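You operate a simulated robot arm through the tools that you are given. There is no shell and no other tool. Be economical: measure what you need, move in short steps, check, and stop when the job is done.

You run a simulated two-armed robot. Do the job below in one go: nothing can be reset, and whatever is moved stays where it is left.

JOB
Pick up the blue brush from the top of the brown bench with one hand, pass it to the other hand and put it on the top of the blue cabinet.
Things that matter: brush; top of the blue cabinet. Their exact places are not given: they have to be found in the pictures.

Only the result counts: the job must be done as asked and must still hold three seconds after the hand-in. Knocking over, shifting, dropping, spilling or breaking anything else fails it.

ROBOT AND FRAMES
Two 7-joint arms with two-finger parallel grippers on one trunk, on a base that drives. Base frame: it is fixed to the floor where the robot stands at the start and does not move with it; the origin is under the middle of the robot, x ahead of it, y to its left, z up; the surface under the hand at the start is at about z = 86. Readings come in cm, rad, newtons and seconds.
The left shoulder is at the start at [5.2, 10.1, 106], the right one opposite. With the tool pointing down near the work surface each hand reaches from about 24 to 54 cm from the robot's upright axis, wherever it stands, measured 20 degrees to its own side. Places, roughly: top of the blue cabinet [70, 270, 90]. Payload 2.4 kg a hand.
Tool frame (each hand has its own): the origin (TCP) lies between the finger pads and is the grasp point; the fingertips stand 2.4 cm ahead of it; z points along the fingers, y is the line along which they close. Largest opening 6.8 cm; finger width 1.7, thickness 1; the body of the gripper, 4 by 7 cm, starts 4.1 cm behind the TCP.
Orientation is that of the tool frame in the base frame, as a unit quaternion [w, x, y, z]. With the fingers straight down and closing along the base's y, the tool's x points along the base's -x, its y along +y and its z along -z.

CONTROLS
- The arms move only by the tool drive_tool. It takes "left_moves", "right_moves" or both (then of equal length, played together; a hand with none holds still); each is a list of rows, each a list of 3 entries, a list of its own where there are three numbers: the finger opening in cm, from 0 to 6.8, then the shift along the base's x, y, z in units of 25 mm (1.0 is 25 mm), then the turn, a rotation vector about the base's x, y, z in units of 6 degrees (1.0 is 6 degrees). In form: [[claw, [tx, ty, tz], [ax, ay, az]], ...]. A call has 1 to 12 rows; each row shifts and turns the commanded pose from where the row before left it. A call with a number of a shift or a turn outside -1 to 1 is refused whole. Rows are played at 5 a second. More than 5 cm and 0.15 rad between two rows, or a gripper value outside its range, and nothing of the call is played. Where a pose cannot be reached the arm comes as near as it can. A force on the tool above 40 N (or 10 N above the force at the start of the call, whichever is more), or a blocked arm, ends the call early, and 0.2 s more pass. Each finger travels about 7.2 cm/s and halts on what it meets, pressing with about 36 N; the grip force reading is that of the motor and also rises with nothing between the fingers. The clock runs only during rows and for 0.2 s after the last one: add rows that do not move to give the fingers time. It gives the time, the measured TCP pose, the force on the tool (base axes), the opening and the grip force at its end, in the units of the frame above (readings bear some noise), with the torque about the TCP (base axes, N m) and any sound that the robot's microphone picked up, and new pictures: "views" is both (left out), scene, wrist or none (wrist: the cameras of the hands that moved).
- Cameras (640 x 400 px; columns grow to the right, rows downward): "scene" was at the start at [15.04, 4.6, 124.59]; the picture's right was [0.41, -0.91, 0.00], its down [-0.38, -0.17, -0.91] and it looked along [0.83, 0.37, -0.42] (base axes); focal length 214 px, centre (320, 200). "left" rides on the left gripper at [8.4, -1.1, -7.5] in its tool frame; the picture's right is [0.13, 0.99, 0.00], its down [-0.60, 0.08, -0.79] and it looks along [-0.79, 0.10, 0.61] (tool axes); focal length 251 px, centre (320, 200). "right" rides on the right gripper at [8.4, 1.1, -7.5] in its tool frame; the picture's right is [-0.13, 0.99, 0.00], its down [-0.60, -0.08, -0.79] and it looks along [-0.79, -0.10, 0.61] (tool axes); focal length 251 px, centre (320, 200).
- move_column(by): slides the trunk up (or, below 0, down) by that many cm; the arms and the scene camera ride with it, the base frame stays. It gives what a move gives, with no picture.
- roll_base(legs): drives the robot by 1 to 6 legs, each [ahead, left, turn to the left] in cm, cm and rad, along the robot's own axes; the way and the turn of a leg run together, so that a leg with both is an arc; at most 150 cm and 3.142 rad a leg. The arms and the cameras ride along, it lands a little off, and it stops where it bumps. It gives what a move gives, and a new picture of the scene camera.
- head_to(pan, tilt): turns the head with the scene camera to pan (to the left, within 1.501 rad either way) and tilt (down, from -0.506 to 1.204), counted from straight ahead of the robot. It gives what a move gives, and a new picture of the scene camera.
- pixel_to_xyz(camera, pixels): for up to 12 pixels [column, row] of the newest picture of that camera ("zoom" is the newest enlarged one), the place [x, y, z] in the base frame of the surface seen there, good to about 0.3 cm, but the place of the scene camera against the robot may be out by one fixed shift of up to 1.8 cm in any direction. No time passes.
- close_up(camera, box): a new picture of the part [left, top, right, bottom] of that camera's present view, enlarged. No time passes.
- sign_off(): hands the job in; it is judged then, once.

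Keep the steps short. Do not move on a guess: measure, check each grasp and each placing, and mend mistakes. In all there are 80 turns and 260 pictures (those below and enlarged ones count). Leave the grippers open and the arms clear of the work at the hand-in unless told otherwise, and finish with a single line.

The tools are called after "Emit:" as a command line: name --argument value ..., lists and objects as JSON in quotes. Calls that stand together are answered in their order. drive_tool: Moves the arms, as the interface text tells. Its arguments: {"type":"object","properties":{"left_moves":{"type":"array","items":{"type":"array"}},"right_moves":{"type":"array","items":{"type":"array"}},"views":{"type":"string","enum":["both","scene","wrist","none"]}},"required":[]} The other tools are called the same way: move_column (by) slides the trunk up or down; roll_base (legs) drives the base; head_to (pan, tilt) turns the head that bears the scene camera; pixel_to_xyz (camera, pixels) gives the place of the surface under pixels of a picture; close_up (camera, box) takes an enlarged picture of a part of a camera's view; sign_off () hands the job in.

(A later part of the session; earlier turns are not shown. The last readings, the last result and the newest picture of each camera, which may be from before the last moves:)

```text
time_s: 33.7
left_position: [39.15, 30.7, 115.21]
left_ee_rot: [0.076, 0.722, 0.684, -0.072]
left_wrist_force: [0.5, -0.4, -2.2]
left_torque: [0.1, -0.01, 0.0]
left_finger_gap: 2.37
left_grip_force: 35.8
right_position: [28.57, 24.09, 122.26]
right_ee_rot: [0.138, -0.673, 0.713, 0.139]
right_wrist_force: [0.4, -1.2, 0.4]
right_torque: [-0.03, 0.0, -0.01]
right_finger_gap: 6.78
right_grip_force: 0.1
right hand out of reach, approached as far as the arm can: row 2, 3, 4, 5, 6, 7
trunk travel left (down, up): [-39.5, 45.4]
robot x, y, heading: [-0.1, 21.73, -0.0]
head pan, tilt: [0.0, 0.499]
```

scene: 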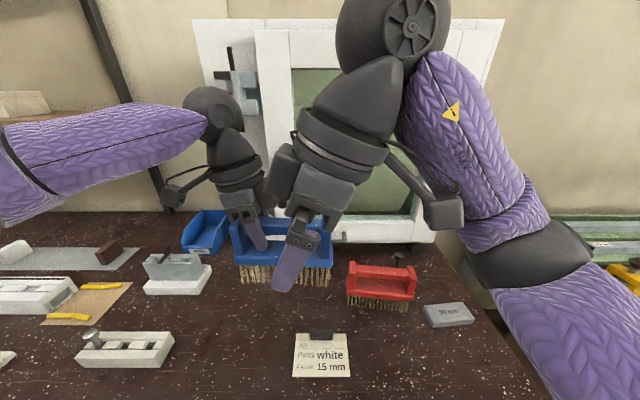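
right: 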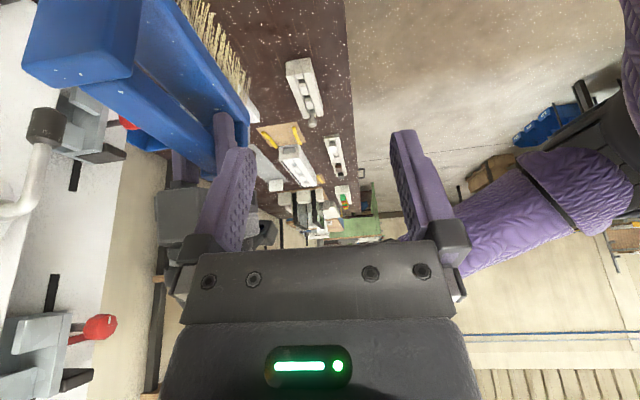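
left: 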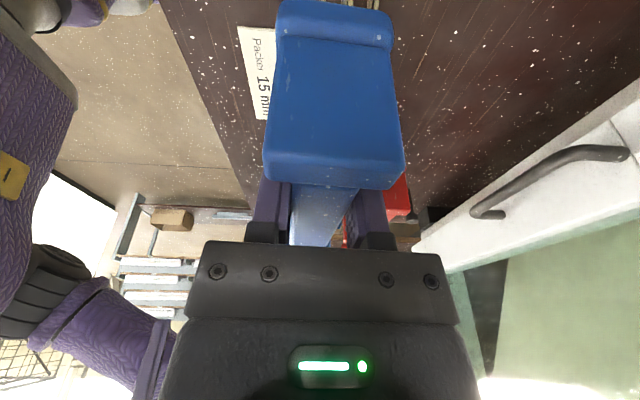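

The right wrist limits again at x=28.6. Rather than forcing it, I turn the brush with the left hand by −27° so that the right hand needs only 60° yaw; the right hand turns along and draws back slightly.

Emit:
drive_tool --left_moves '[[0, [0, 0, 0], [0, 0, 0]], [0, [0, 0, 0], [0, 0, -0.7]], [0, [0, 0, 0], [0, 0, -0.8]], [0, [0, 0, 0], [0, 0, -0.8]], [0, [0, 0, 0], [0, 0, -0.8]], [0, [0, 0, 0], [0, 0, -0.7]], [0, [0, 0, 0], [0, 0, -0.7]], [0, [0, 0, 0], [0, 0, 0]]]' --right_moves '[[6.8, [-0.8, 0, 0], [0, 0, 0]], [6.8, [-0.6, 0, 0], [0, 0, -0.7]], [6.8, [0, 0, 0], [0, 0, -0.8]], [6.8, [0, 0, 0], [0, 0, -0.8]], [6.8, [0, 0, 0], [0, 0, -0.8]], [6.8, [0, 0, 0], [0, 0, -0.7]], [6.8, [0, 0, 0], [0, 0, -0.7]], [6.8, [0, 0, 0], [0, 0, 0]]]' --views "both"

```text
time_s: 35.5
left_position: [39.28, 32.58, 116.09]
left_ee_rot: [0.064, 0.827, 0.552, -0.084]
left_wrist_force: [0.8, -0.2, 0.0]
left_torque: [0.01, 0.01, -0.02]
left_finger_gap: 0.0
left_grip_force: 24.1
left hand out of reach, approached as far as the arm can: row 2, 4, 5, 6
right_position: [24.93, 24.13, 122.19]
right_ee_rot: [0.167, -0.488, 0.851, 0.104]
right_wrist_force: [0.1, -0.6, 0.1]
right_torque: [0.0, 0.01, 0.07]
right_finger_gap: 6.8
right_grip_force: 0.0
trunk travel left (down, up): [-39.5, 45.4]
robot x, y, heading: [0.04, 21.97, -0.0]
head pan, tilt: [0.0, 0.499]
```

scene: 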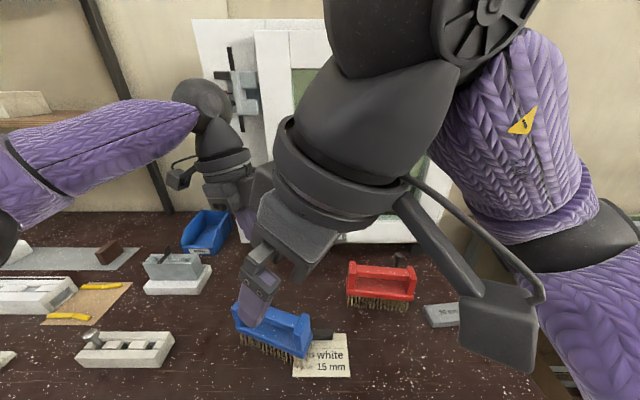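
right: 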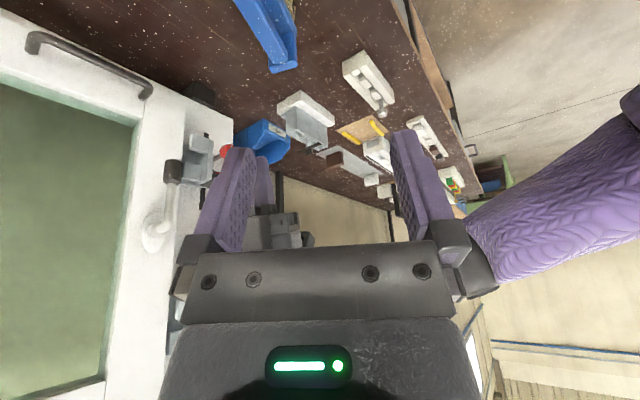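
left: 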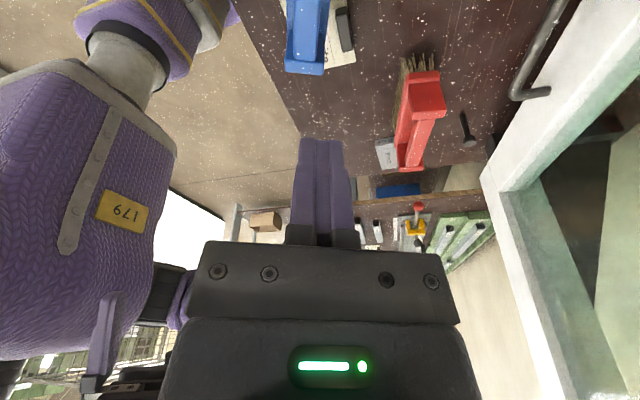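

The brush slipped out: the left gap is 0. It now stands on the bench near the card. I'll look closely to see its state and whether anything else moved.

Emit:
close_up --camera "scene" --box '[200, 250, 440, 400]'

Emit:
close_up --camera "left" --box '[230, 0, 450, 140]'

Emit:
pixel_to_xyz --camera "scene" --pixels '[[238, 318], [268, 330], [300, 345], [305, 318], [322, 334], [330, 378], [300, 376], [346, 374], [345, 340], [380, 270]]'

Emit:
pixel_to_xyz --camera "left" --pixels '[[290, 70], [322, 72], [295, 50], [312, 40], [325, 40], [330, 62], [353, 60], [345, 20]]'

```text
2.67 times, centred on (320, 325) of scene
```

zoom: 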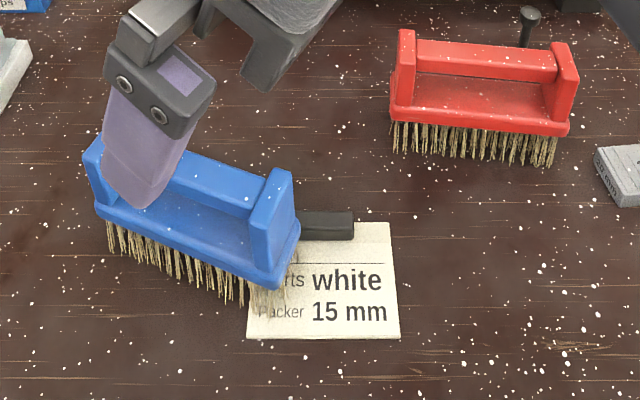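

```text
2.86 times, centred on (340, 70) of left
```

zoom: 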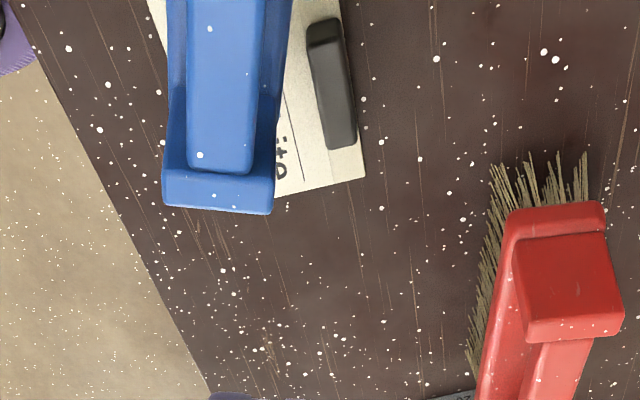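

```text
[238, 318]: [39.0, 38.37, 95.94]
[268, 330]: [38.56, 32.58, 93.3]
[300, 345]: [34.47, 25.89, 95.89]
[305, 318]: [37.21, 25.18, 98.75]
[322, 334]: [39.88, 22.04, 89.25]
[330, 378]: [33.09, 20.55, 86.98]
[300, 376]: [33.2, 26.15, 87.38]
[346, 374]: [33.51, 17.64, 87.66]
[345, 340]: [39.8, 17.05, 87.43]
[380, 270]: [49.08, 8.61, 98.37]
```

```text
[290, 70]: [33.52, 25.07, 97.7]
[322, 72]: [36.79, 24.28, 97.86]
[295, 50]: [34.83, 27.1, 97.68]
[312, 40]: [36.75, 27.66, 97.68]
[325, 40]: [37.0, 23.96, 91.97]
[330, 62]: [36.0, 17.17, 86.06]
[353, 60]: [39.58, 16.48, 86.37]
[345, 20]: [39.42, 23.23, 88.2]
```

The brush stands upright at about x 34–40, y 24–38; the card is where it was. Cause: turning the left wrist into its limit. From now on I keep away from limits and pass close to the body (x≈26), where both wrists reach. First I unwind the left hand, open it, and move the right hand aside.

Emit:
drive_tool --left_moves '[[2, [0, 0.3, 0.2], [0, 0, 0.7]], [4, [0, 0.3, 0.2], [0, 0, 0.8]], [6.8, [0, 0.3, 0], [0, 0, 0.8]], [6.8, [0, 0.3, 0], [0, 0, 0.8]], [6.8, [0, 0, 0], [0, 0, 0.6]], [6.8, [0, 0, 0], [0, 0, 0]]]' --right_moves '[[6.8, [0, -0.6, 0], [0, 0, 0]], [6.8, [0, -0.8, 0], [0, 0, 0]], [6.8, [0, -0.8, 0], [0, 0, 0]], [6.8, [0, -0.8, 0], [0, 0, 0]], [6.8, [0, -0.6, 0], [0, 0, 0]], [6.8, [0, 0, 0], [0, 0, 0]]]' --views "both"

```text
time_s: 36.9
left_position: [39.37, 35.42, 117.18]
left_ee_rot: [0.079, 0.705, 0.701, -0.07]
left_wrist_force: [-0.2, 0.2, -0.4]
left_torque: [0.0, -0.01, 0.01]
left_finger_gap: 6.79
left_grip_force: 0.0
right_position: [24.97, 14.94, 122.19]
right_ee_rot: [0.167, -0.488, 0.85, 0.104]
right_wrist_force: [0.3, 0.0, -0.7]
right_torque: [-0.04, -0.02, 0.02]
right_finger_gap: 6.8
right_grip_force: 0.1
trunk travel left (down, up): [-39.5, 45.4]
robot x, y, heading: [-0.41, 21.83, 0.001]
head pan, tilt: [0.0, 0.499]
```

scene: 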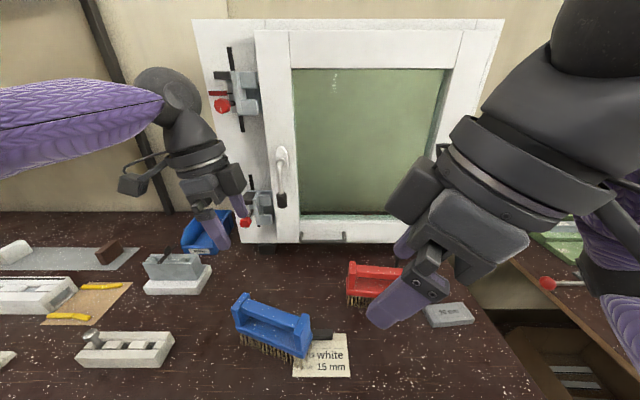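
right: 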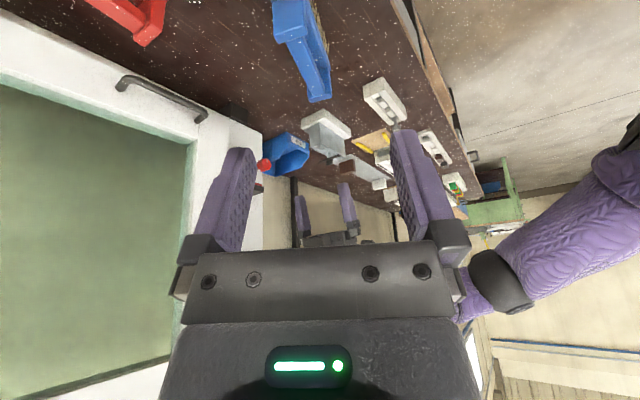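
left: 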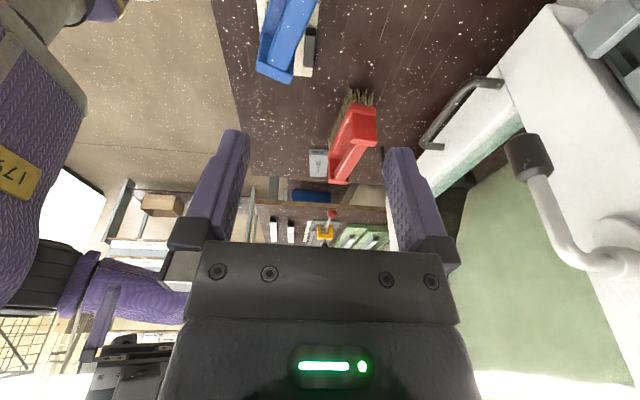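

Both hands are free. I measure the brush where it stands now.

Emit:
close_up --camera "scene" --box '[215, 275, 375, 385]'

Emit:
pixel_to_xyz --camera "right" --pixels '[[278, 28], [312, 35], [300, 45], [310, 65], [318, 85], [327, 88], [312, 98], [328, 97], [280, 5], [300, 5]]'

Emit:
pixel_to_xyz --camera "scene" --pixels '[[250, 305], [275, 316], [295, 325], [241, 300], [303, 321], [306, 345], [235, 330]]'

```text
3.64 times, centred on (295, 330) of scene
```

zoom: 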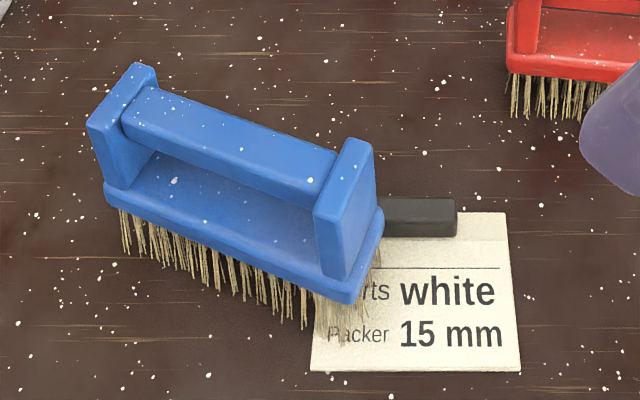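

```text
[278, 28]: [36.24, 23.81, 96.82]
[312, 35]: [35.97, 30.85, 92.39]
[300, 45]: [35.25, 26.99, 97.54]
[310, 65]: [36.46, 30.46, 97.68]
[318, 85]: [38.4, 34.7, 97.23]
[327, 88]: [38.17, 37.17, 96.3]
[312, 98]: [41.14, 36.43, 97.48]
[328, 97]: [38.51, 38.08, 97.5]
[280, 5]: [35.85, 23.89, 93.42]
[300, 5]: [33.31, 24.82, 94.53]
```

```text
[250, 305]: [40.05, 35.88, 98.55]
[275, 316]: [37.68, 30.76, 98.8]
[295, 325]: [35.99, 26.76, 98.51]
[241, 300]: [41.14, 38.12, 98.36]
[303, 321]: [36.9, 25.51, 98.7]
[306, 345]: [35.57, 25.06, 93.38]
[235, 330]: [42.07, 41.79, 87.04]
```

Bar centre line runs at heading ≈68°, top z≈97.5. Before regrasping, I test the close-in handover pose with empty hands: left hand to (27, 32, 117), yaw −93°.

Emit:
drive_tool --left_moves '[[6.8, [-0.6, 0, 0], [0, 0, 0]], [6.8, [-0.8, -0.2, 0], [0, 0, 0]], [6.8, [-0.8, -0.3, 0], [0, 0, -0.2]], [6.8, [-0.8, -0.3, 0], [0, 0, -0.2]], [6.8, [-0.8, -0.3, 0], [0, 0, 0]], [6.8, [-0.8, -0.3, 0], [0, 0, 0]], [6.8, [-0.3, 0, 0], [0, 0, 0]], [6.8, [0, 0, 0], [0, 0, 0]]]' --views "scene"

```text
time_s: 38.7
left_position: [27.06, 32.07, 117.19]
left_ee_rot: [0.078, 0.72, 0.686, -0.072]
left_wrist_force: [0.0, 0.2, 0.8]
left_torque: [0.01, 0.0, 0.0]
left_finger_gap: 6.79
left_grip_force: 0.0
right_position: [24.8, 15.16, 122.11]
right_ee_rot: [0.168, -0.489, 0.85, 0.103]
right_wrist_force: [-1.0, -0.1, -1.0]
right_torque: [0.0, 0.0, 0.0]
right_finger_gap: 6.78
right_grip_force: 0.1
trunk travel left (down, up): [-39.5, 45.4]
robot x, y, heading: [-0.28, 22.05, -0.0]
head pan, tilt: [0.0, 0.499]
```

scene: 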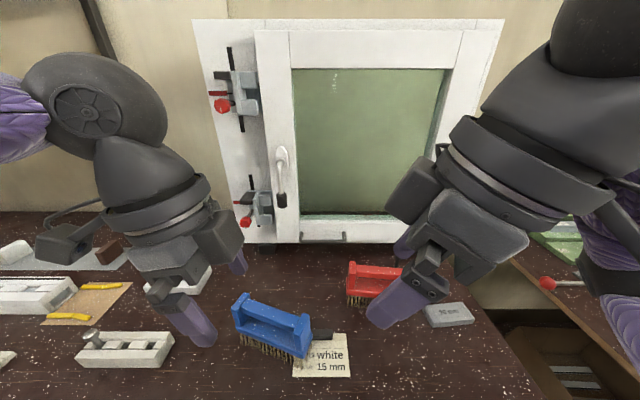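

The left hand reaches it without complaint. Now the right hand: yaw +27° and inward to y≈25, staying 5 cm higher.

Emit:
drive_tool --right_moves '[[6.8, [0.1, 0.7, 0], [0, 0, 0.6]], [6.8, [0.1, 0.7, 0], [0, 0, 0.8]], [6.8, [0.1, 0.7, 0], [0, 0, 0.8]], [6.8, [0.1, 0.7, 0], [0, 0, 0.8]], [6.8, [0.1, 0.7, 0], [0, 0, 0.8]], [6.8, [0.1, 0.5, 0], [0, 0, 0.7]], [6.8, [0, 0, 0], [0, 0, 0]]]' --views "scene"

```text
time_s: 40.3
left_position: [27.07, 31.95, 117.13]
left_ee_rot: [0.077, 0.72, 0.686, -0.072]
left_wrist_force: [0.6, -0.3, -0.9]
left_torque: [0.02, -0.02, -0.03]
left_finger_gap: 6.81
left_grip_force: 0.1
right_position: [26.39, 25.24, 122.23]
right_ee_rot: [0.139, -0.674, 0.712, 0.139]
right_wrist_force: [0.3, 0.6, -0.1]
right_torque: [0.01, 0.02, -0.03]
right_finger_gap: 6.8
right_grip_force: 0.1
trunk travel left (down, up): [-39.5, 45.4]
robot x, y, heading: [-0.36, 21.75, -0.004]
head pan, tilt: [0.0, 0.499]
```

scene: 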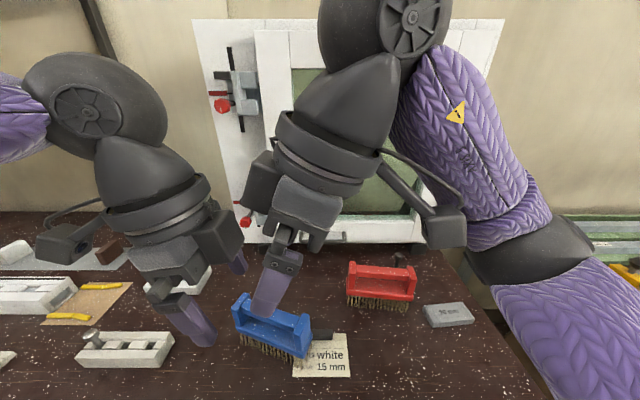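

The handover pose works for both hands. Now I regrasp: the bar is at 68–71°, so turning the base −0.33 rad makes it suit the left hand. Right hand withdraws first.

Emit:
drive_tool --right_moves '[[6.8, [0, -0.6, 0], [0, 0, -0.6]], [6.8, [0, -0.7, 0], [0, 0, -0.8]], [6.8, [0, -0.7, 0], [0, 0, -0.8]], [6.8, [0, -0.7, 0], [0, 0, -0.8]], [6.8, [0, -0.7, 0], [0, 0, -0.8]], [6.8, [0, -0.6, 0], [0, 0, -0.7]], [6.8, [0, 0, 0], [0, 0, 0]]]' --views "none"

Emit:
roll_base --legs '[[-8, 10.5, 0], [0, 0, -0.33]]'

Emit:
move_column --by -12

Emit:
head_to --pan 0.25 --tilt 0.6

```text
time_s: 41.9
left_position: [27.07, 31.88, 117.14]
left_ee_rot: [0.078, 0.72, 0.686, -0.072]
left_wrist_force: [-0.4, -0.8, 0.2]
left_torque: [0.0, 0.04, -0.02]
left_finger_gap: 6.8
left_grip_force: 0.0
right_position: [26.49, 15.06, 122.18]
right_ee_rot: [0.168, -0.489, 0.85, 0.104]
right_wrist_force: [0.2, 0.3, -0.4]
right_torque: [0.01, 0.02, -0.04]
right_finger_gap: 6.81
right_grip_force: 0.1
trunk travel left (down, up): [-39.5, 45.4]
robot x, y, heading: [0.46, 21.55, -0.002]
head pan, tilt: [0.0, 0.499]
```

```text
time_s: 44.2
left_position: [20.75, 33.13, 117.12]
left_ee_rot: [0.065, 0.821, 0.561, -0.083]
left_wrist_force: [-0.3, 0.1, 0.4]
left_torque: [-0.02, -0.02, 0.02]
left_finger_gap: 6.79
left_grip_force: 0.1
right_position: [14.8, 17.38, 122.13]
right_ee_rot: [0.182, -0.345, 0.918, 0.076]
right_wrist_force: [0.5, 0.2, -0.3]
right_torque: [0.02, 0.02, -0.01]
right_finger_gap: 6.79
right_grip_force: 0.1
trunk travel left (down, up): [-39.5, 45.4]
robot x, y, heading: [-8.4, 32.36, -0.323]
head pan, tilt: [0.0, 0.499]
```

scene: 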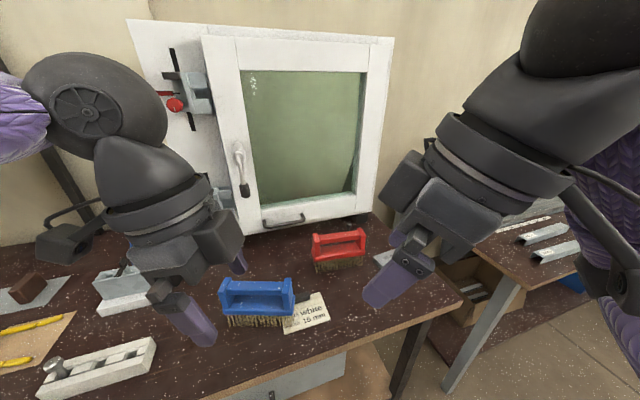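

```text
time_s: 45.7
left_position: [20.73, 33.26, 105.18]
left_ee_rot: [0.065, 0.822, 0.56, -0.083]
left_wrist_force: [0.4, -0.6, 0.6]
left_torque: [0.03, -0.01, -0.01]
left_finger_gap: 6.79
left_grip_force: 0.1
right_position: [14.77, 17.34, 110.01]
right_ee_rot: [0.181, -0.344, 0.918, 0.075]
right_wrist_force: [0.1, -0.3, 0.6]
right_torque: [-0.02, 0.01, 0.0]
right_finger_gap: 6.8
right_grip_force: 0.0
trunk travel left (down, up): [-27.5, 57.4]
robot x, y, heading: [-8.11, 32.07, -0.326]
head pan, tilt: [0.0, 0.499]
```

```text
time_s: 46.5
left_position: [20.61, 33.28, 105.24]
left_ee_rot: [0.064, 0.822, 0.56, -0.083]
left_wrist_force: [-0.5, 0.5, 0.1]
left_torque: [0.04, 0.0, -0.03]
left_finger_gap: 6.81
left_grip_force: 0.0
right_position: [14.78, 17.37, 110.1]
right_ee_rot: [0.182, -0.345, 0.918, 0.075]
right_wrist_force: [-0.2, -0.7, -0.9]
right_torque: [0.05, 0.03, -0.02]
right_finger_gap: 6.81
right_grip_force: 0.1
trunk travel left (down, up): [-27.5, 57.4]
robot x, y, heading: [-7.91, 32.21, -0.324]
head pan, tilt: [0.25, 0.6]
```

scene: 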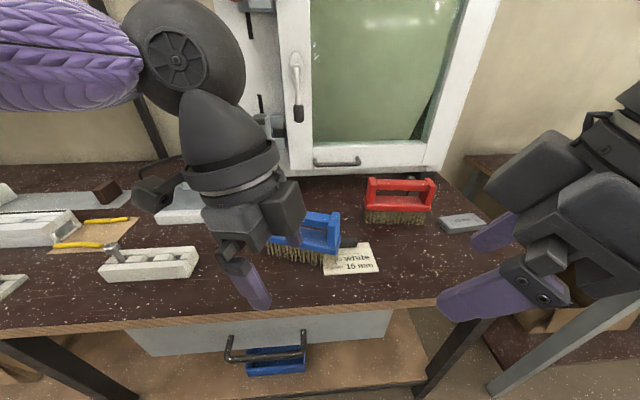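

Left tool heading is now 68.5°, matching the bar. I move it ahead 16 cm at z 105 (tips well above 97.5) and look.

Emit:
drive_tool --left_moves '[[6.8, [0.6, 0.03, 0], [0, 0, 0]], [6.8, [0.8, 0.05, 0], [0, 0, 0]], [6.8, [0.8, 0.05, 0], [0, 0, 0]], [6.8, [0.8, 0.05, 0], [0, 0, 0]], [6.8, [0.8, 0.05, 0], [0, 0, 0]], [6.8, [0.8, 0.05, 0], [0, 0, 0]], [6.8, [0.8, 0.05, 0], [0, 0, 0]], [6.8, [0.8, 0.05, 0], [0, 0, 0]], [6.8, [0, 0, 0], [0, 0, 0]]]' --views "both"

```text
time_s: 48.5
left_position: [36.36, 34.08, 104.96]
left_ee_rot: [0.065, 0.822, 0.56, -0.083]
left_wrist_force: [0.5, 0.0, 0.1]
left_torque: [-0.01, 0.01, 0.03]
left_finger_gap: 6.8
left_grip_force: 0.1
right_position: [14.94, 17.38, 110.09]
right_ee_rot: [0.182, -0.344, 0.918, 0.075]
right_wrist_force: [-0.2, 0.3, 0.2]
right_torque: [0.01, -0.01, -0.02]
right_finger_gap: 6.8
right_grip_force: 0.0
trunk travel left (down, up): [-27.5, 57.4]
robot x, y, heading: [-8.06, 32.16, -0.32]
head pan, tilt: [0.25, 0.6]
```

scene: 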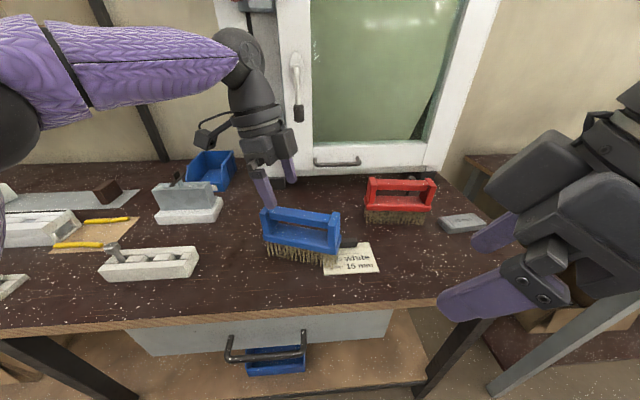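
left: 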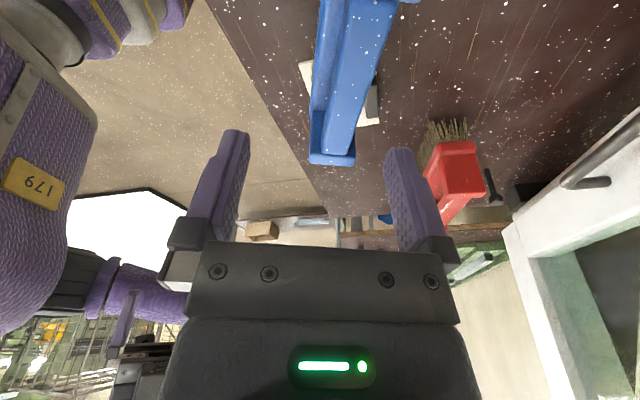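

No flags. I measure the bar edges in the left picture (bar from (365,30) to (340,150)).

Emit:
close_up --camera "left" --box '[290, 0, 430, 170]'

Emit:
pixel_to_xyz --camera "left" --pixels '[[352, 20], [370, 20], [388, 20], [345, 60], [360, 60], [376, 60], [335, 110], [345, 110], [358, 110], [330, 145], [342, 145], [396, 2]]'

```text
2.35 times, centred on (360, 85) of left
```

zoom: 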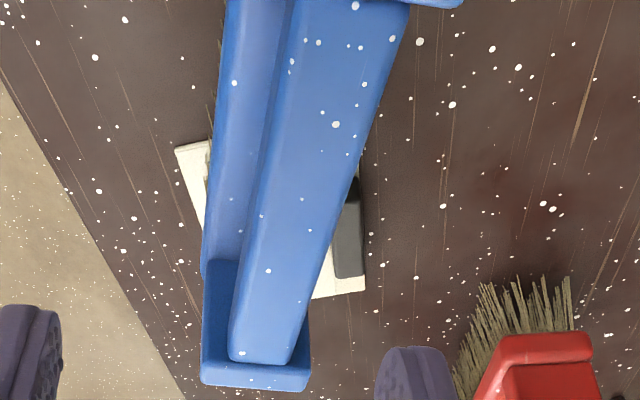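

```text
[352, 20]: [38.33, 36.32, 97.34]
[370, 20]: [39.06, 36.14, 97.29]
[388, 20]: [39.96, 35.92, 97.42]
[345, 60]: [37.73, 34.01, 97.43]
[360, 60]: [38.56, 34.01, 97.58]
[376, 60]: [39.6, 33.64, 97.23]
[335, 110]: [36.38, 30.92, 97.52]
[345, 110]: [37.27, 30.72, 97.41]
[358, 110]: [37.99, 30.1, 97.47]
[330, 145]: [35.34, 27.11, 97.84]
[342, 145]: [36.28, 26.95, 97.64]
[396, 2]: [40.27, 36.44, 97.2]
```

Centre line at y 34.8 is x≈38.65, heading ≈71°. I align there with a +2.4° yaw and descend to z≈100.

Emit:
drive_tool --left_moves '[[6.8, [0.46, 0.15, 0], [0, 0, 0.4]], [6.8, [0.46, 0.14, -0.4], [0, 0, 0]], [6.8, [0, 0, -0.8], [0, 0, 0]], [6.8, [0, 0, -0.8], [0, 0, 0]], [6.8, [0, 0, 0], [0, 0, 0]]]' --views "both"

```text
time_s: 49.7
left_position: [38.57, 34.78, 100.23]
left_ee_rot: [0.066, 0.809, 0.578, -0.084]
left_wrist_force: [0.4, 0.7, 0.0]
left_torque: [0.01, 0.02, 0.03]
left_finger_gap: 6.83
left_grip_force: 0.1
right_position: [14.72, 17.45, 110.09]
right_ee_rot: [0.181, -0.345, 0.918, 0.075]
right_wrist_force: [-1.3, 0.4, 0.2]
right_torque: [0.0, -0.03, -0.03]
right_finger_gap: 6.81
right_grip_force: 0.1
trunk travel left (down, up): [-27.5, 57.4]
robot x, y, heading: [-8.26, 32.32, -0.325]
head pan, tilt: [0.25, 0.6]
```

scene: 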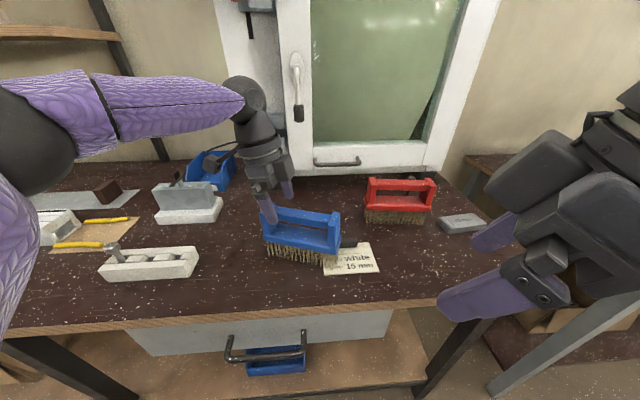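
left: 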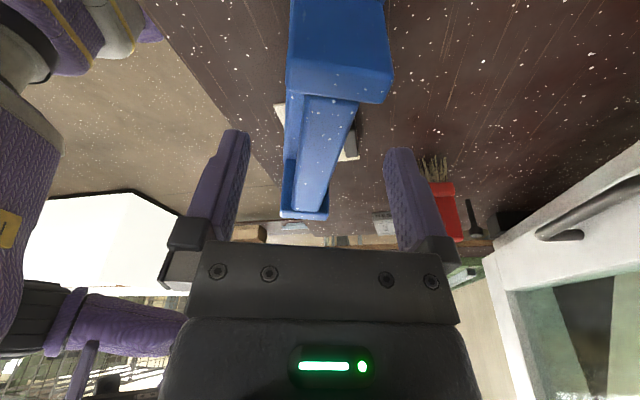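

Centred and aligned. Descending 4.4 cm and closing.

Emit:
drive_tool --left_moves '[[6.8, [0, 0, -0.6], [0, 0, 0]], [6.8, [0, 0, -0.6], [0, 0, 0]], [6.8, [0, 0, -0.58], [0, 0, 0]], [6.8, [0, 0, 0], [0, 0, 0]], [4, [0, 0, 0], [0, 0, 0]], [2.6, [0, 0, 0], [0, 0, 0]], [0, [0, 0, 0], [0, 0, 0]], [0, [0, 0, 0], [0, 0, 0]], [0, [0, 0, 0], [0, 0, 0]]]' --views "wrist"

```text
time_s: 51.7
left_position: [38.59, 34.97, 95.66]
left_ee_rot: [0.066, 0.81, 0.577, -0.082]
left_wrist_force: [0.8, -0.1, 0.7]
left_torque: [0.04, 0.07, 0.0]
left_finger_gap: 2.36
left_grip_force: 36.0
right_position: [14.76, 17.48, 110.15]
right_ee_rot: [0.181, -0.344, 0.918, 0.075]
right_wrist_force: [-0.6, -0.1, 0.3]
right_torque: [0.0, -0.01, -0.01]
right_finger_gap: 6.79
right_grip_force: 0.0
trunk travel left (down, up): [-27.5, 57.4]
robot x, y, heading: [-7.69, 31.9, -0.323]
head pan, tilt: [0.25, 0.6]
```

left: 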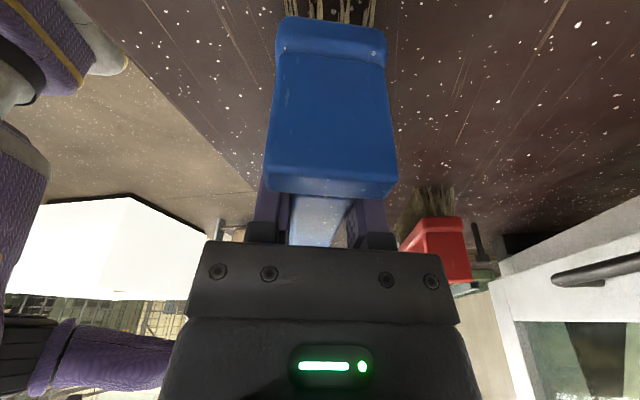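

Gripped at 2.36 cm. I lift it straight up with the trunk.

Emit:
move_column --by 12

Emit:
drive_tool --left_moves '[[0, [-0.4, 0, 0.3], [0, 0, 0]], [0, [-0.6, -0.06, 0.3], [0, 0, 0]], [0, [-0.6, -0.06, 0.3], [0, 0, 0]], [0, [-0.6, -0.07, 0.3], [0, 0, 0]], [0, [-0.6, -0.07, 0.3], [0, 0, 0]], [0, [-0.6, -0.07, 0.3], [0, 0, 0]], [0, [-0.6, -0.07, 0.3], [0, 0, 0]], [0, [-0.6, -0.07, 0.3], [0, 0, 0]], [0, [-0.6, -0.07, 0.3], [0, 0, 0]], [0, [-0.6, -0.07, 0.2], [0, 0, 0]], [0, [-0.6, -0.07, 0], [0, 0, 0]], [0, [-0.6, -0.07, 0], [0, 0, 0]]]' --views "both"

```text
time_s: 53.2
left_position: [38.71, 34.89, 107.62]
left_ee_rot: [0.066, 0.81, 0.577, -0.083]
left_wrist_force: [0.7, -0.5, -2.2]
left_torque: [0.1, -0.01, -0.03]
left_finger_gap: 2.36
left_grip_force: 35.8
right_position: [14.78, 17.29, 122.13]
right_ee_rot: [0.181, -0.345, 0.918, 0.076]
right_wrist_force: [-0.1, -0.1, -0.4]
right_torque: [0.01, -0.03, 0.0]
right_finger_gap: 6.82
right_grip_force: 0.0
trunk travel left (down, up): [-39.5, 45.4]
robot x, y, heading: [-8.01, 32.4, -0.323]
head pan, tilt: [0.25, 0.6]
```

```text
time_s: 55.8
left_position: [21.08, 33.0, 114.89]
left_ee_rot: [0.067, 0.81, 0.577, -0.081]
left_wrist_force: [-0.7, 0.0, -2.2]
left_torque: [0.11, 0.02, 0.01]
left_finger_gap: 2.36
left_grip_force: 36.1
right_position: [14.71, 17.5, 122.17]
right_ee_rot: [0.182, -0.345, 0.918, 0.075]
right_wrist_force: [-0.2, 0.7, -0.4]
right_torque: [0.0, 0.0, 0.03]
right_finger_gap: 6.8
right_grip_force: 0.0
trunk travel left (down, up): [-39.5, 45.4]
robot x, y, heading: [-8.01, 32.22, -0.322]
head pan, tilt: [0.25, 0.6]
```

scene: 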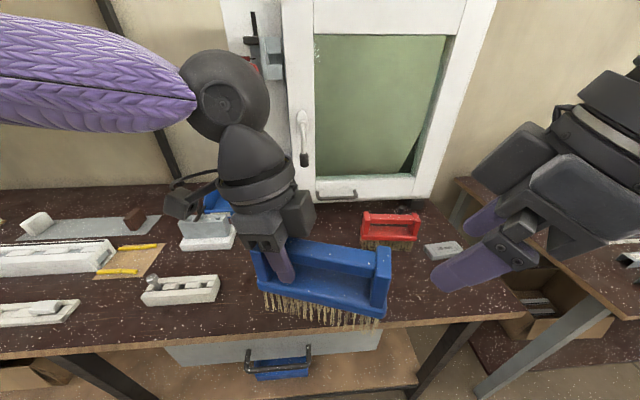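
left: 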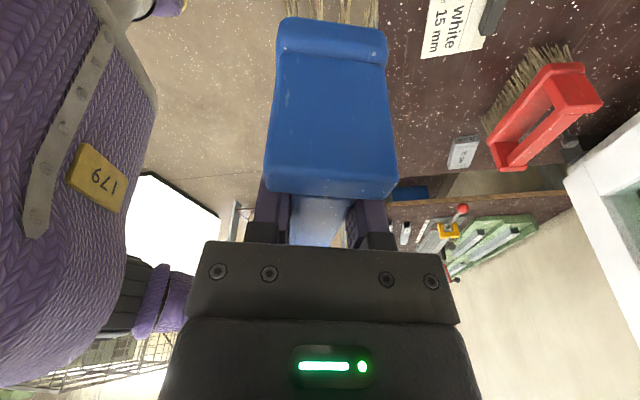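

Brush is held over the bench edge at (21, 33, 114.9), heading 70.9°. The right hand goes above the bar 6.5 cm away, at (18.95, 26.85), with yaw +29.7°, staying at z 122.

Emit:
drive_tool --right_moves '[[6.8, [0.28, 0.62, 0], [0, 0, 0.82]], [6.8, [0.28, 0.62, 0], [0, 0, 0.83]], [6.8, [0.28, 0.62, 0], [0, 0, 0.83]], [6.8, [0.28, 0.62, 0], [0, 0, 0.83]], [6.8, [0.28, 0.63, 0], [0, 0, 0.83]], [6.8, [0.29, 0.63, 0], [0, 0, 0.83]], [6.8, [0, 0, 0], [0, 0, 0]]]' --views "both"

```text
time_s: 57.4
left_position: [21.02, 33.03, 114.97]
left_ee_rot: [0.067, 0.81, 0.577, -0.082]
left_wrist_force: [-1.0, -0.1, -2.8]
left_torque: [0.07, -0.01, 0.01]
left_finger_gap: 2.34
left_grip_force: 35.9
right_position: [18.93, 26.88, 122.07]
right_ee_rot: [0.156, -0.57, 0.798, 0.12]
right_wrist_force: [1.0, -0.3, -1.0]
right_torque: [0.01, -0.02, 0.0]
right_finger_gap: 6.82
right_grip_force: 0.1
trunk travel left (down, up): [-39.5, 45.4]
robot x, y, heading: [-8.42, 31.98, -0.319]
head pan, tilt: [0.25, 0.6]
```

scene: 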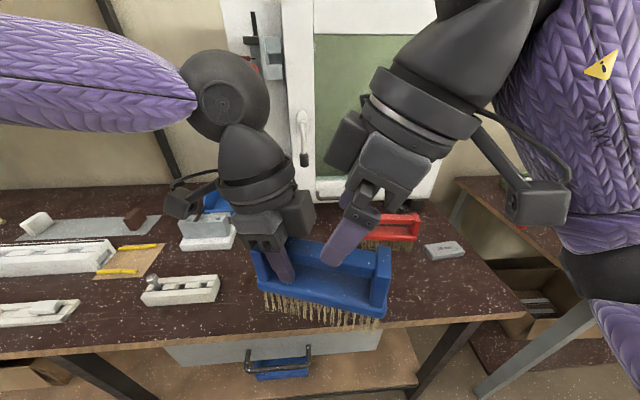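
right: 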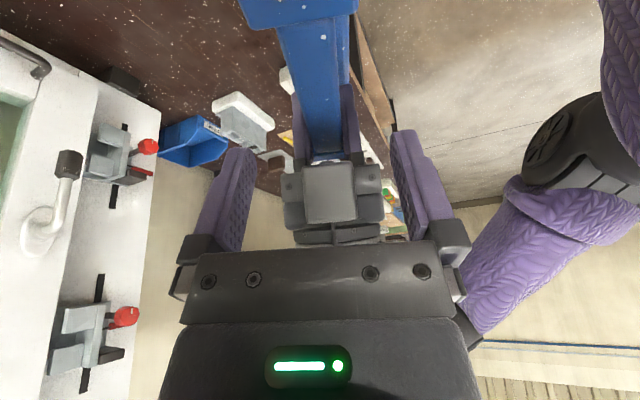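

The bar is centred under the right fingers (col ~322). Descending in steps, watching the force.

Emit:
drive_tool --right_moves '[[6.8, [0, 0, -0.5], [0, 0, 0]], [6.8, [0, 0, -0.5], [0, 0, 0]], [6.8, [0, 0, -0.5], [0, 0, 0]], [6.8, [0, 0, 0], [0, 0, 0]]]' --views "both"

```text
time_s: 58.4
left_position: [21.06, 32.87, 114.9]
left_ee_rot: [0.067, 0.81, 0.577, -0.082]
left_wrist_force: [-0.7, -0.2, -1.4]
left_torque: [0.04, -0.05, 0.02]
left_finger_gap: 2.38
left_grip_force: 36.0
right_position: [18.97, 26.8, 118.24]
right_ee_rot: [0.156, -0.569, 0.798, 0.12]
right_wrist_force: [-0.1, 1.2, -0.7]
right_torque: [0.02, -0.02, -0.02]
right_finger_gap: 6.8
right_grip_force: 0.1
trunk travel left (down, up): [-39.5, 45.4]
robot x, y, heading: [-8.18, 32.32, -0.328]
head pan, tilt: [0.25, 0.6]
```

scene: 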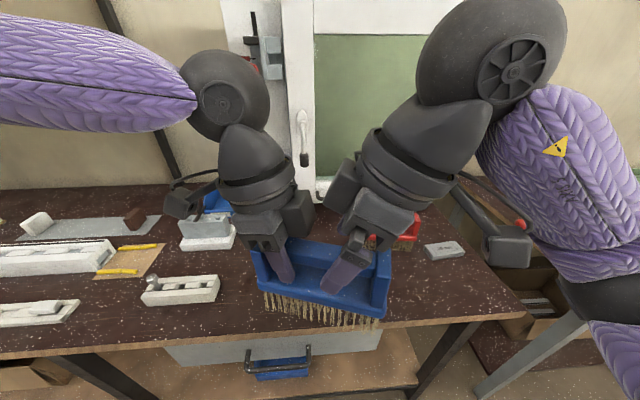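
right: 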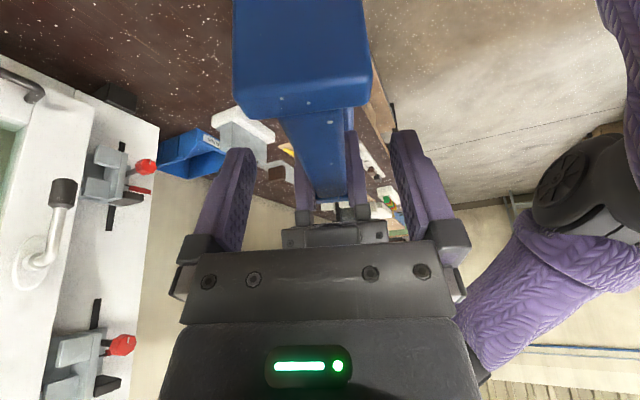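

Clear. Another 3.1 cm down and close.

Emit:
drive_tool --right_moves '[[6.8, [0, 0, -0.4], [0, 0, 0]], [6.8, [0, 0, -0.4], [0, 0, 0]], [6.8, [0, 0, -0.44], [0, 0, 0]], [6.8, [0, 0, 0], [0, 0, 0]], [4, [0, 0, 0], [0, 0, 0]], [3, [0, 0, 0], [0, 0, 0]], [2, [0, 0, 0], [0, 0, 0]], [0, [0, 0, 0], [0, 0, 0]], [0, [0, 0, 0], [0, 0, 0]]]' --views "both"

```text
time_s: 60.4
left_position: [21.09, 32.92, 114.94]
left_ee_rot: [0.067, 0.809, 0.578, -0.082]
left_wrist_force: [6.0, -2.1, -1.6]
left_torque: [0.06, 0.41, 0.41]
left_finger_gap: 2.37
left_grip_force: 35.5
right_position: [18.94, 26.83, 115.27]
right_ee_rot: [0.156, -0.569, 0.799, 0.119]
right_wrist_force: [-6.0, 1.3, -0.4]
right_torque: [-0.03, -0.46, -0.01]
right_finger_gap: 2.38
right_grip_force: 35.8
trunk travel left (down, up): [-39.5, 45.4]
robot x, y, heading: [-8.17, 32.11, -0.329]
head pan, tilt: [0.25, 0.6]
```

scene: 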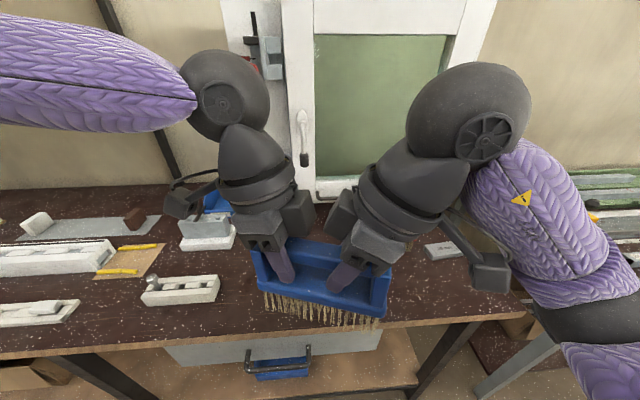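
right: 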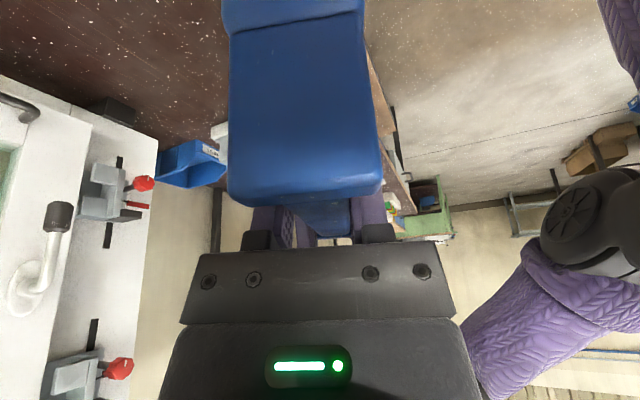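

Both hands hold the bar (2.37 / 2.38 cm). The left opens and withdraws upward along its tool axis.

Emit:
drive_tool --left_moves '[[2.8, [0, 0, 0], [0, 0, 0]], [4, [0, 0, 0], [0, 0, 0]], [6, [0, 0, 0], [0, 0, 0]], [6.8, [0, 0, 0], [0, 0, 0]], [6.8, [0, 0, 0], [0, 0, 0]]]' --views "none"

Emit:
drive_tool --left_moves '[[6.8, [0.04, 0.1, 0.5], [0, 0, 0]], [6.8, [0.04, 0.1, 0.6], [0, 0, 0]], [6.8, [0.04, 0.1, 0.6], [0, 0, 0]], [6.8, [0.04, 0.2, 0.5], [0, 0, 0]], [6.8, [0, 0.7, 0], [0, 0, 0]], [6.8, [0, 0.8, 0], [0, 0, 0]], [6.8, [0, 0.8, 0], [0, 0, 0]], [6.8, [0, 0, 0], [0, 0, 0]]]' --views "both"

```text
time_s: 61.6
left_position: [20.88, 32.99, 114.92]
left_ee_rot: [0.067, 0.81, 0.577, -0.082]
left_wrist_force: [0.2, 0.0, 0.3]
left_torque: [0.01, -0.04, 0.01]
left_finger_gap: 6.81
left_grip_force: 0.2
right_position: [18.95, 26.78, 115.21]
right_ee_rot: [0.156, -0.569, 0.798, 0.119]
right_wrist_force: [0.5, -0.1, 0.3]
right_torque: [-0.03, 0.03, 0.0]
right_finger_gap: 2.42
right_grip_force: 36.3
trunk travel left (down, up): [-39.5, 45.4]
robot x, y, heading: [-8.08, 32.06, -0.327]
head pan, tilt: [0.25, 0.6]
```

```text
time_s: 63.4
left_position: [21.54, 40.03, 120.42]
left_ee_rot: [0.067, 0.809, 0.578, -0.082]
left_wrist_force: [-0.2, 0.5, 0.7]
left_torque: [-0.01, -0.01, 0.02]
left_finger_gap: 6.79
left_grip_force: 0.1
right_position: [18.8, 26.75, 115.31]
right_ee_rot: [0.157, -0.568, 0.799, 0.12]
right_wrist_force: [0.0, 0.0, -0.1]
right_torque: [-0.05, 0.03, 0.03]
right_finger_gap: 2.37
right_grip_force: 36.0
trunk travel left (down, up): [-39.5, 45.4]
robot x, y, heading: [-8.42, 32.46, -0.326]
head pan, tilt: [0.25, 0.6]
```

scene: 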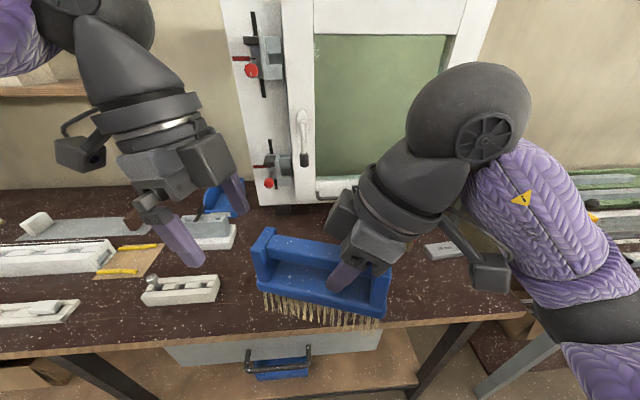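
left: 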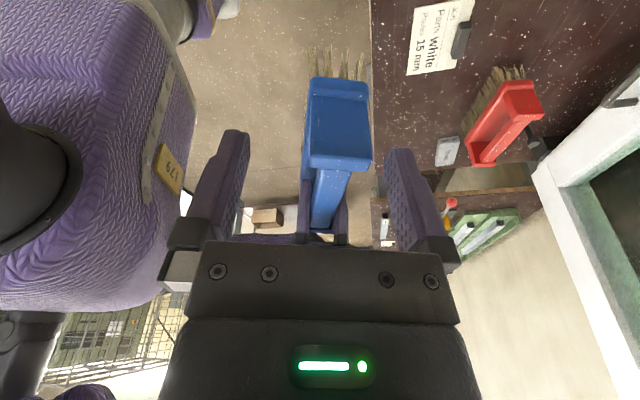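

The right hand holds the brush alone (gap 2.37). I unwind the right wrist by −42° to move away from its limit, and the left hand moves further aside.

Emit:
drive_tool --left_moves '[[6.8, [0, 0.6, 0], [0, 0, 0]], [6.8, [0, 0.6, 0], [0, 0, 0.5]], [6.8, [0, 0.6, 0], [0, 0, 0.8]], [6.8, [0, 0.6, 0], [0, 0, 0.8]], [6.8, [0, 0, 0], [0, 0, 0.8]], [6.8, [0, 0, 0], [0, 0, 0.8]], [6.8, [0, 0, 0], [0, 0, 0.8]], [6.8, [0, 0, 0], [0, 0, 0.8]], [6.8, [0, 0, 0], [0, 0, 0]]]' --right_moves '[[0, [0, 0, 0.2], [0, 0, -0.5]], [0, [0, -0.3, 0], [0, 0, -0.9]], [0, [0, -0.3, 0], [0, 0, -0.9]], [0, [0, -0.3, 0], [0, 0, -0.9]], [0, [0, -0.3, 0], [0, 0, -0.9]], [0, [0, -0.3, 0], [0, 0, -0.9]], [0, [0, -0.3, 0], [0, 0, -0.9]], [0, [0, 0, 0], [0, 0, -0.9]], [0, [0, 0, 0], [0, 0, 0]]]' --views "both"

```text
time_s: 65.4
left_position: [21.41, 45.89, 120.43]
left_ee_rot: [0.087, 0.619, 0.778, -0.06]
left_wrist_force: [-0.3, -0.4, -0.6]
left_torque: [0.0, 0.06, 0.02]
left_finger_gap: 6.8
left_grip_force: 0.0
right_position: [19.05, 22.26, 115.81]
right_ee_rot: [0.188, -0.256, 0.946, 0.058]
right_wrist_force: [0.2, 0.0, -2.3]
right_torque: [-0.06, 0.05, -0.01]
right_finger_gap: 2.4
right_grip_force: 36.3
trunk travel left (down, up): [-39.5, 45.4]
robot x, y, heading: [-8.26, 32.18, -0.327]
head pan, tilt: [0.25, 0.6]
```

scene: 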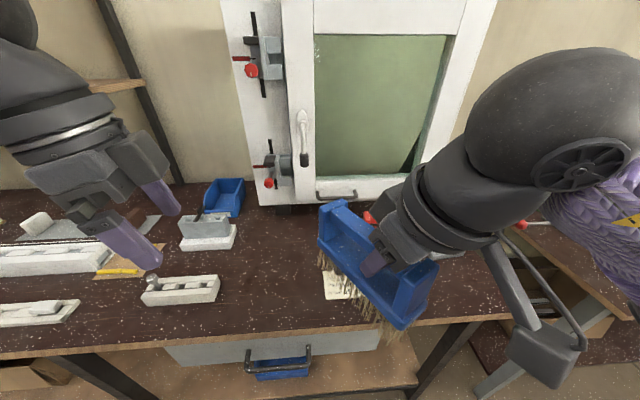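
right: 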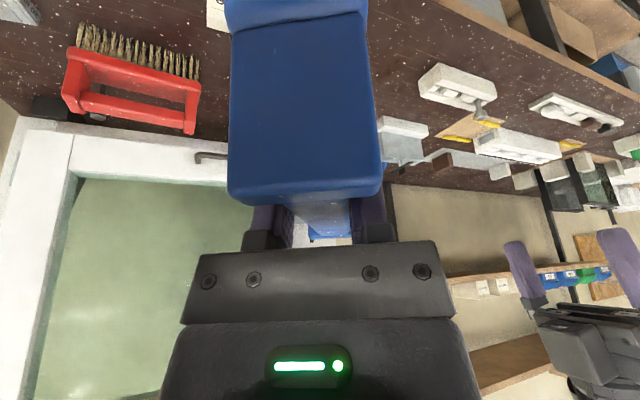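
left: 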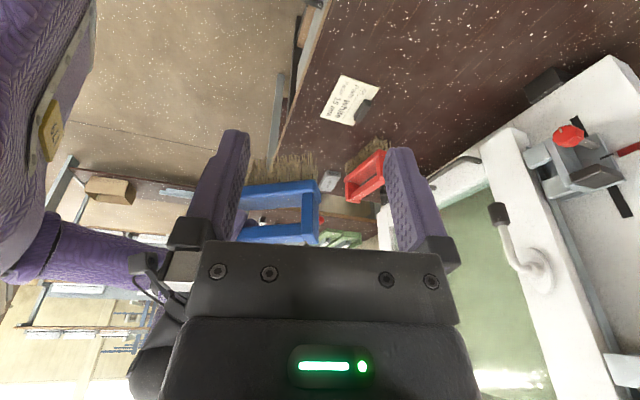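

The brush is firmly in the right hand (2.3 N weight). I back away from the bench, straighten the base, and look left for the blue cabinet.

Emit:
roll_base --legs '[[-35, 0, 0], [0, 0, 0.33]]'

Emit:
head_to --pan 1.1 --tilt 0.2

```text
time_s: 68.7
left_position: [-17.64, 65.86, 120.39]
left_ee_rot: [0.096, 0.483, 0.869, -0.046]
left_wrist_force: [-1.2, 0.0, 0.0]
left_torque: [-0.02, 0.02, -0.01]
left_finger_gap: 6.8
left_grip_force: 0.0
right_position: [-12.18, 42.76, 115.79]
right_ee_rot: [0.176, -0.409, 0.891, 0.088]
right_wrist_force: [0.2, 0.3, -1.8]
right_torque: [-0.07, 0.02, 0.01]
right_finger_gap: 2.39
right_grip_force: 36.0
trunk travel left (down, up): [-39.5, 45.4]
robot x, y, heading: [-40.91, 43.34, 0.008]
head pan, tilt: [0.25, 0.6]
```

scene: 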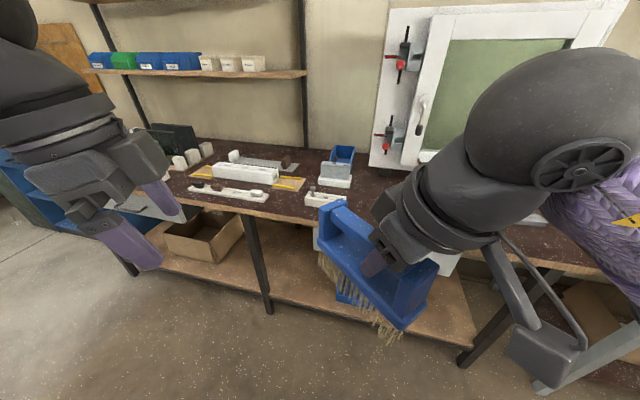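

```text
time_s: 69.8
left_position: [-17.64, 65.84, 120.45]
left_ee_rot: [0.095, 0.483, 0.869, -0.045]
left_wrist_force: [-0.2, -1.0, 0.1]
left_torque: [-0.03, 0.02, -0.01]
left_finger_gap: 6.8
left_grip_force: 0.1
right_position: [-12.2, 42.67, 115.85]
right_ee_rot: [0.175, -0.409, 0.891, 0.088]
right_wrist_force: [-0.4, 0.2, -2.3]
right_torque: [-0.05, 0.04, 0.01]
right_finger_gap: 2.37
right_grip_force: 35.7
trunk travel left (down, up): [-39.5, 45.4]
robot x, y, heading: [-41.27, 43.36, 0.012]
head pan, tilt: [1.1, 0.201]
```

scene: 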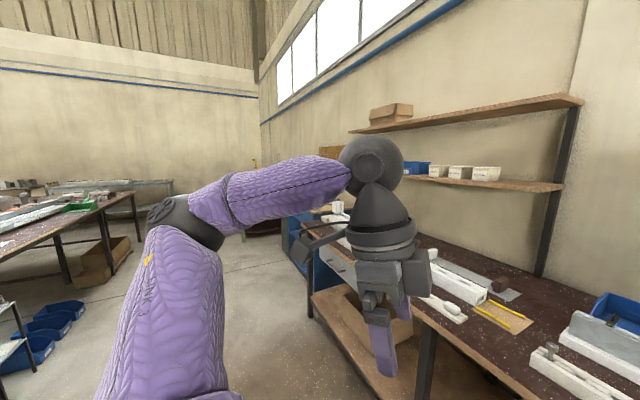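

The blue cabinet is at about (300,240), beyond the bench's far end. I check the free floor and the far table's position, then drive left.

Emit:
pixel_to_xyz --camera "scene" --pixels '[[300, 250], [290, 235], [135, 240], [20, 290], [75, 310], [320, 305], [350, 350], [240, 280], [140, 200]]'

Emit:
close_up --camera "scene" --box '[240, 180, 360, 320]'

```text
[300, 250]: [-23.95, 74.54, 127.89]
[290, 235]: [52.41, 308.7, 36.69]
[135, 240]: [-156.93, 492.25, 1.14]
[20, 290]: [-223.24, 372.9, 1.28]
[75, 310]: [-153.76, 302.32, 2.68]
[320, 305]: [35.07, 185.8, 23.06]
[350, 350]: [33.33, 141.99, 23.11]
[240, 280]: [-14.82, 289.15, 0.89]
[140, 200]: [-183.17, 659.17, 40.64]
```

```text
2.86 times, centred on (300, 250) of scene
```

zoom: 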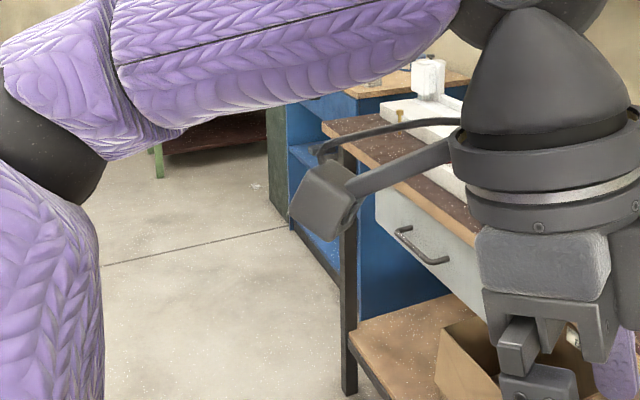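

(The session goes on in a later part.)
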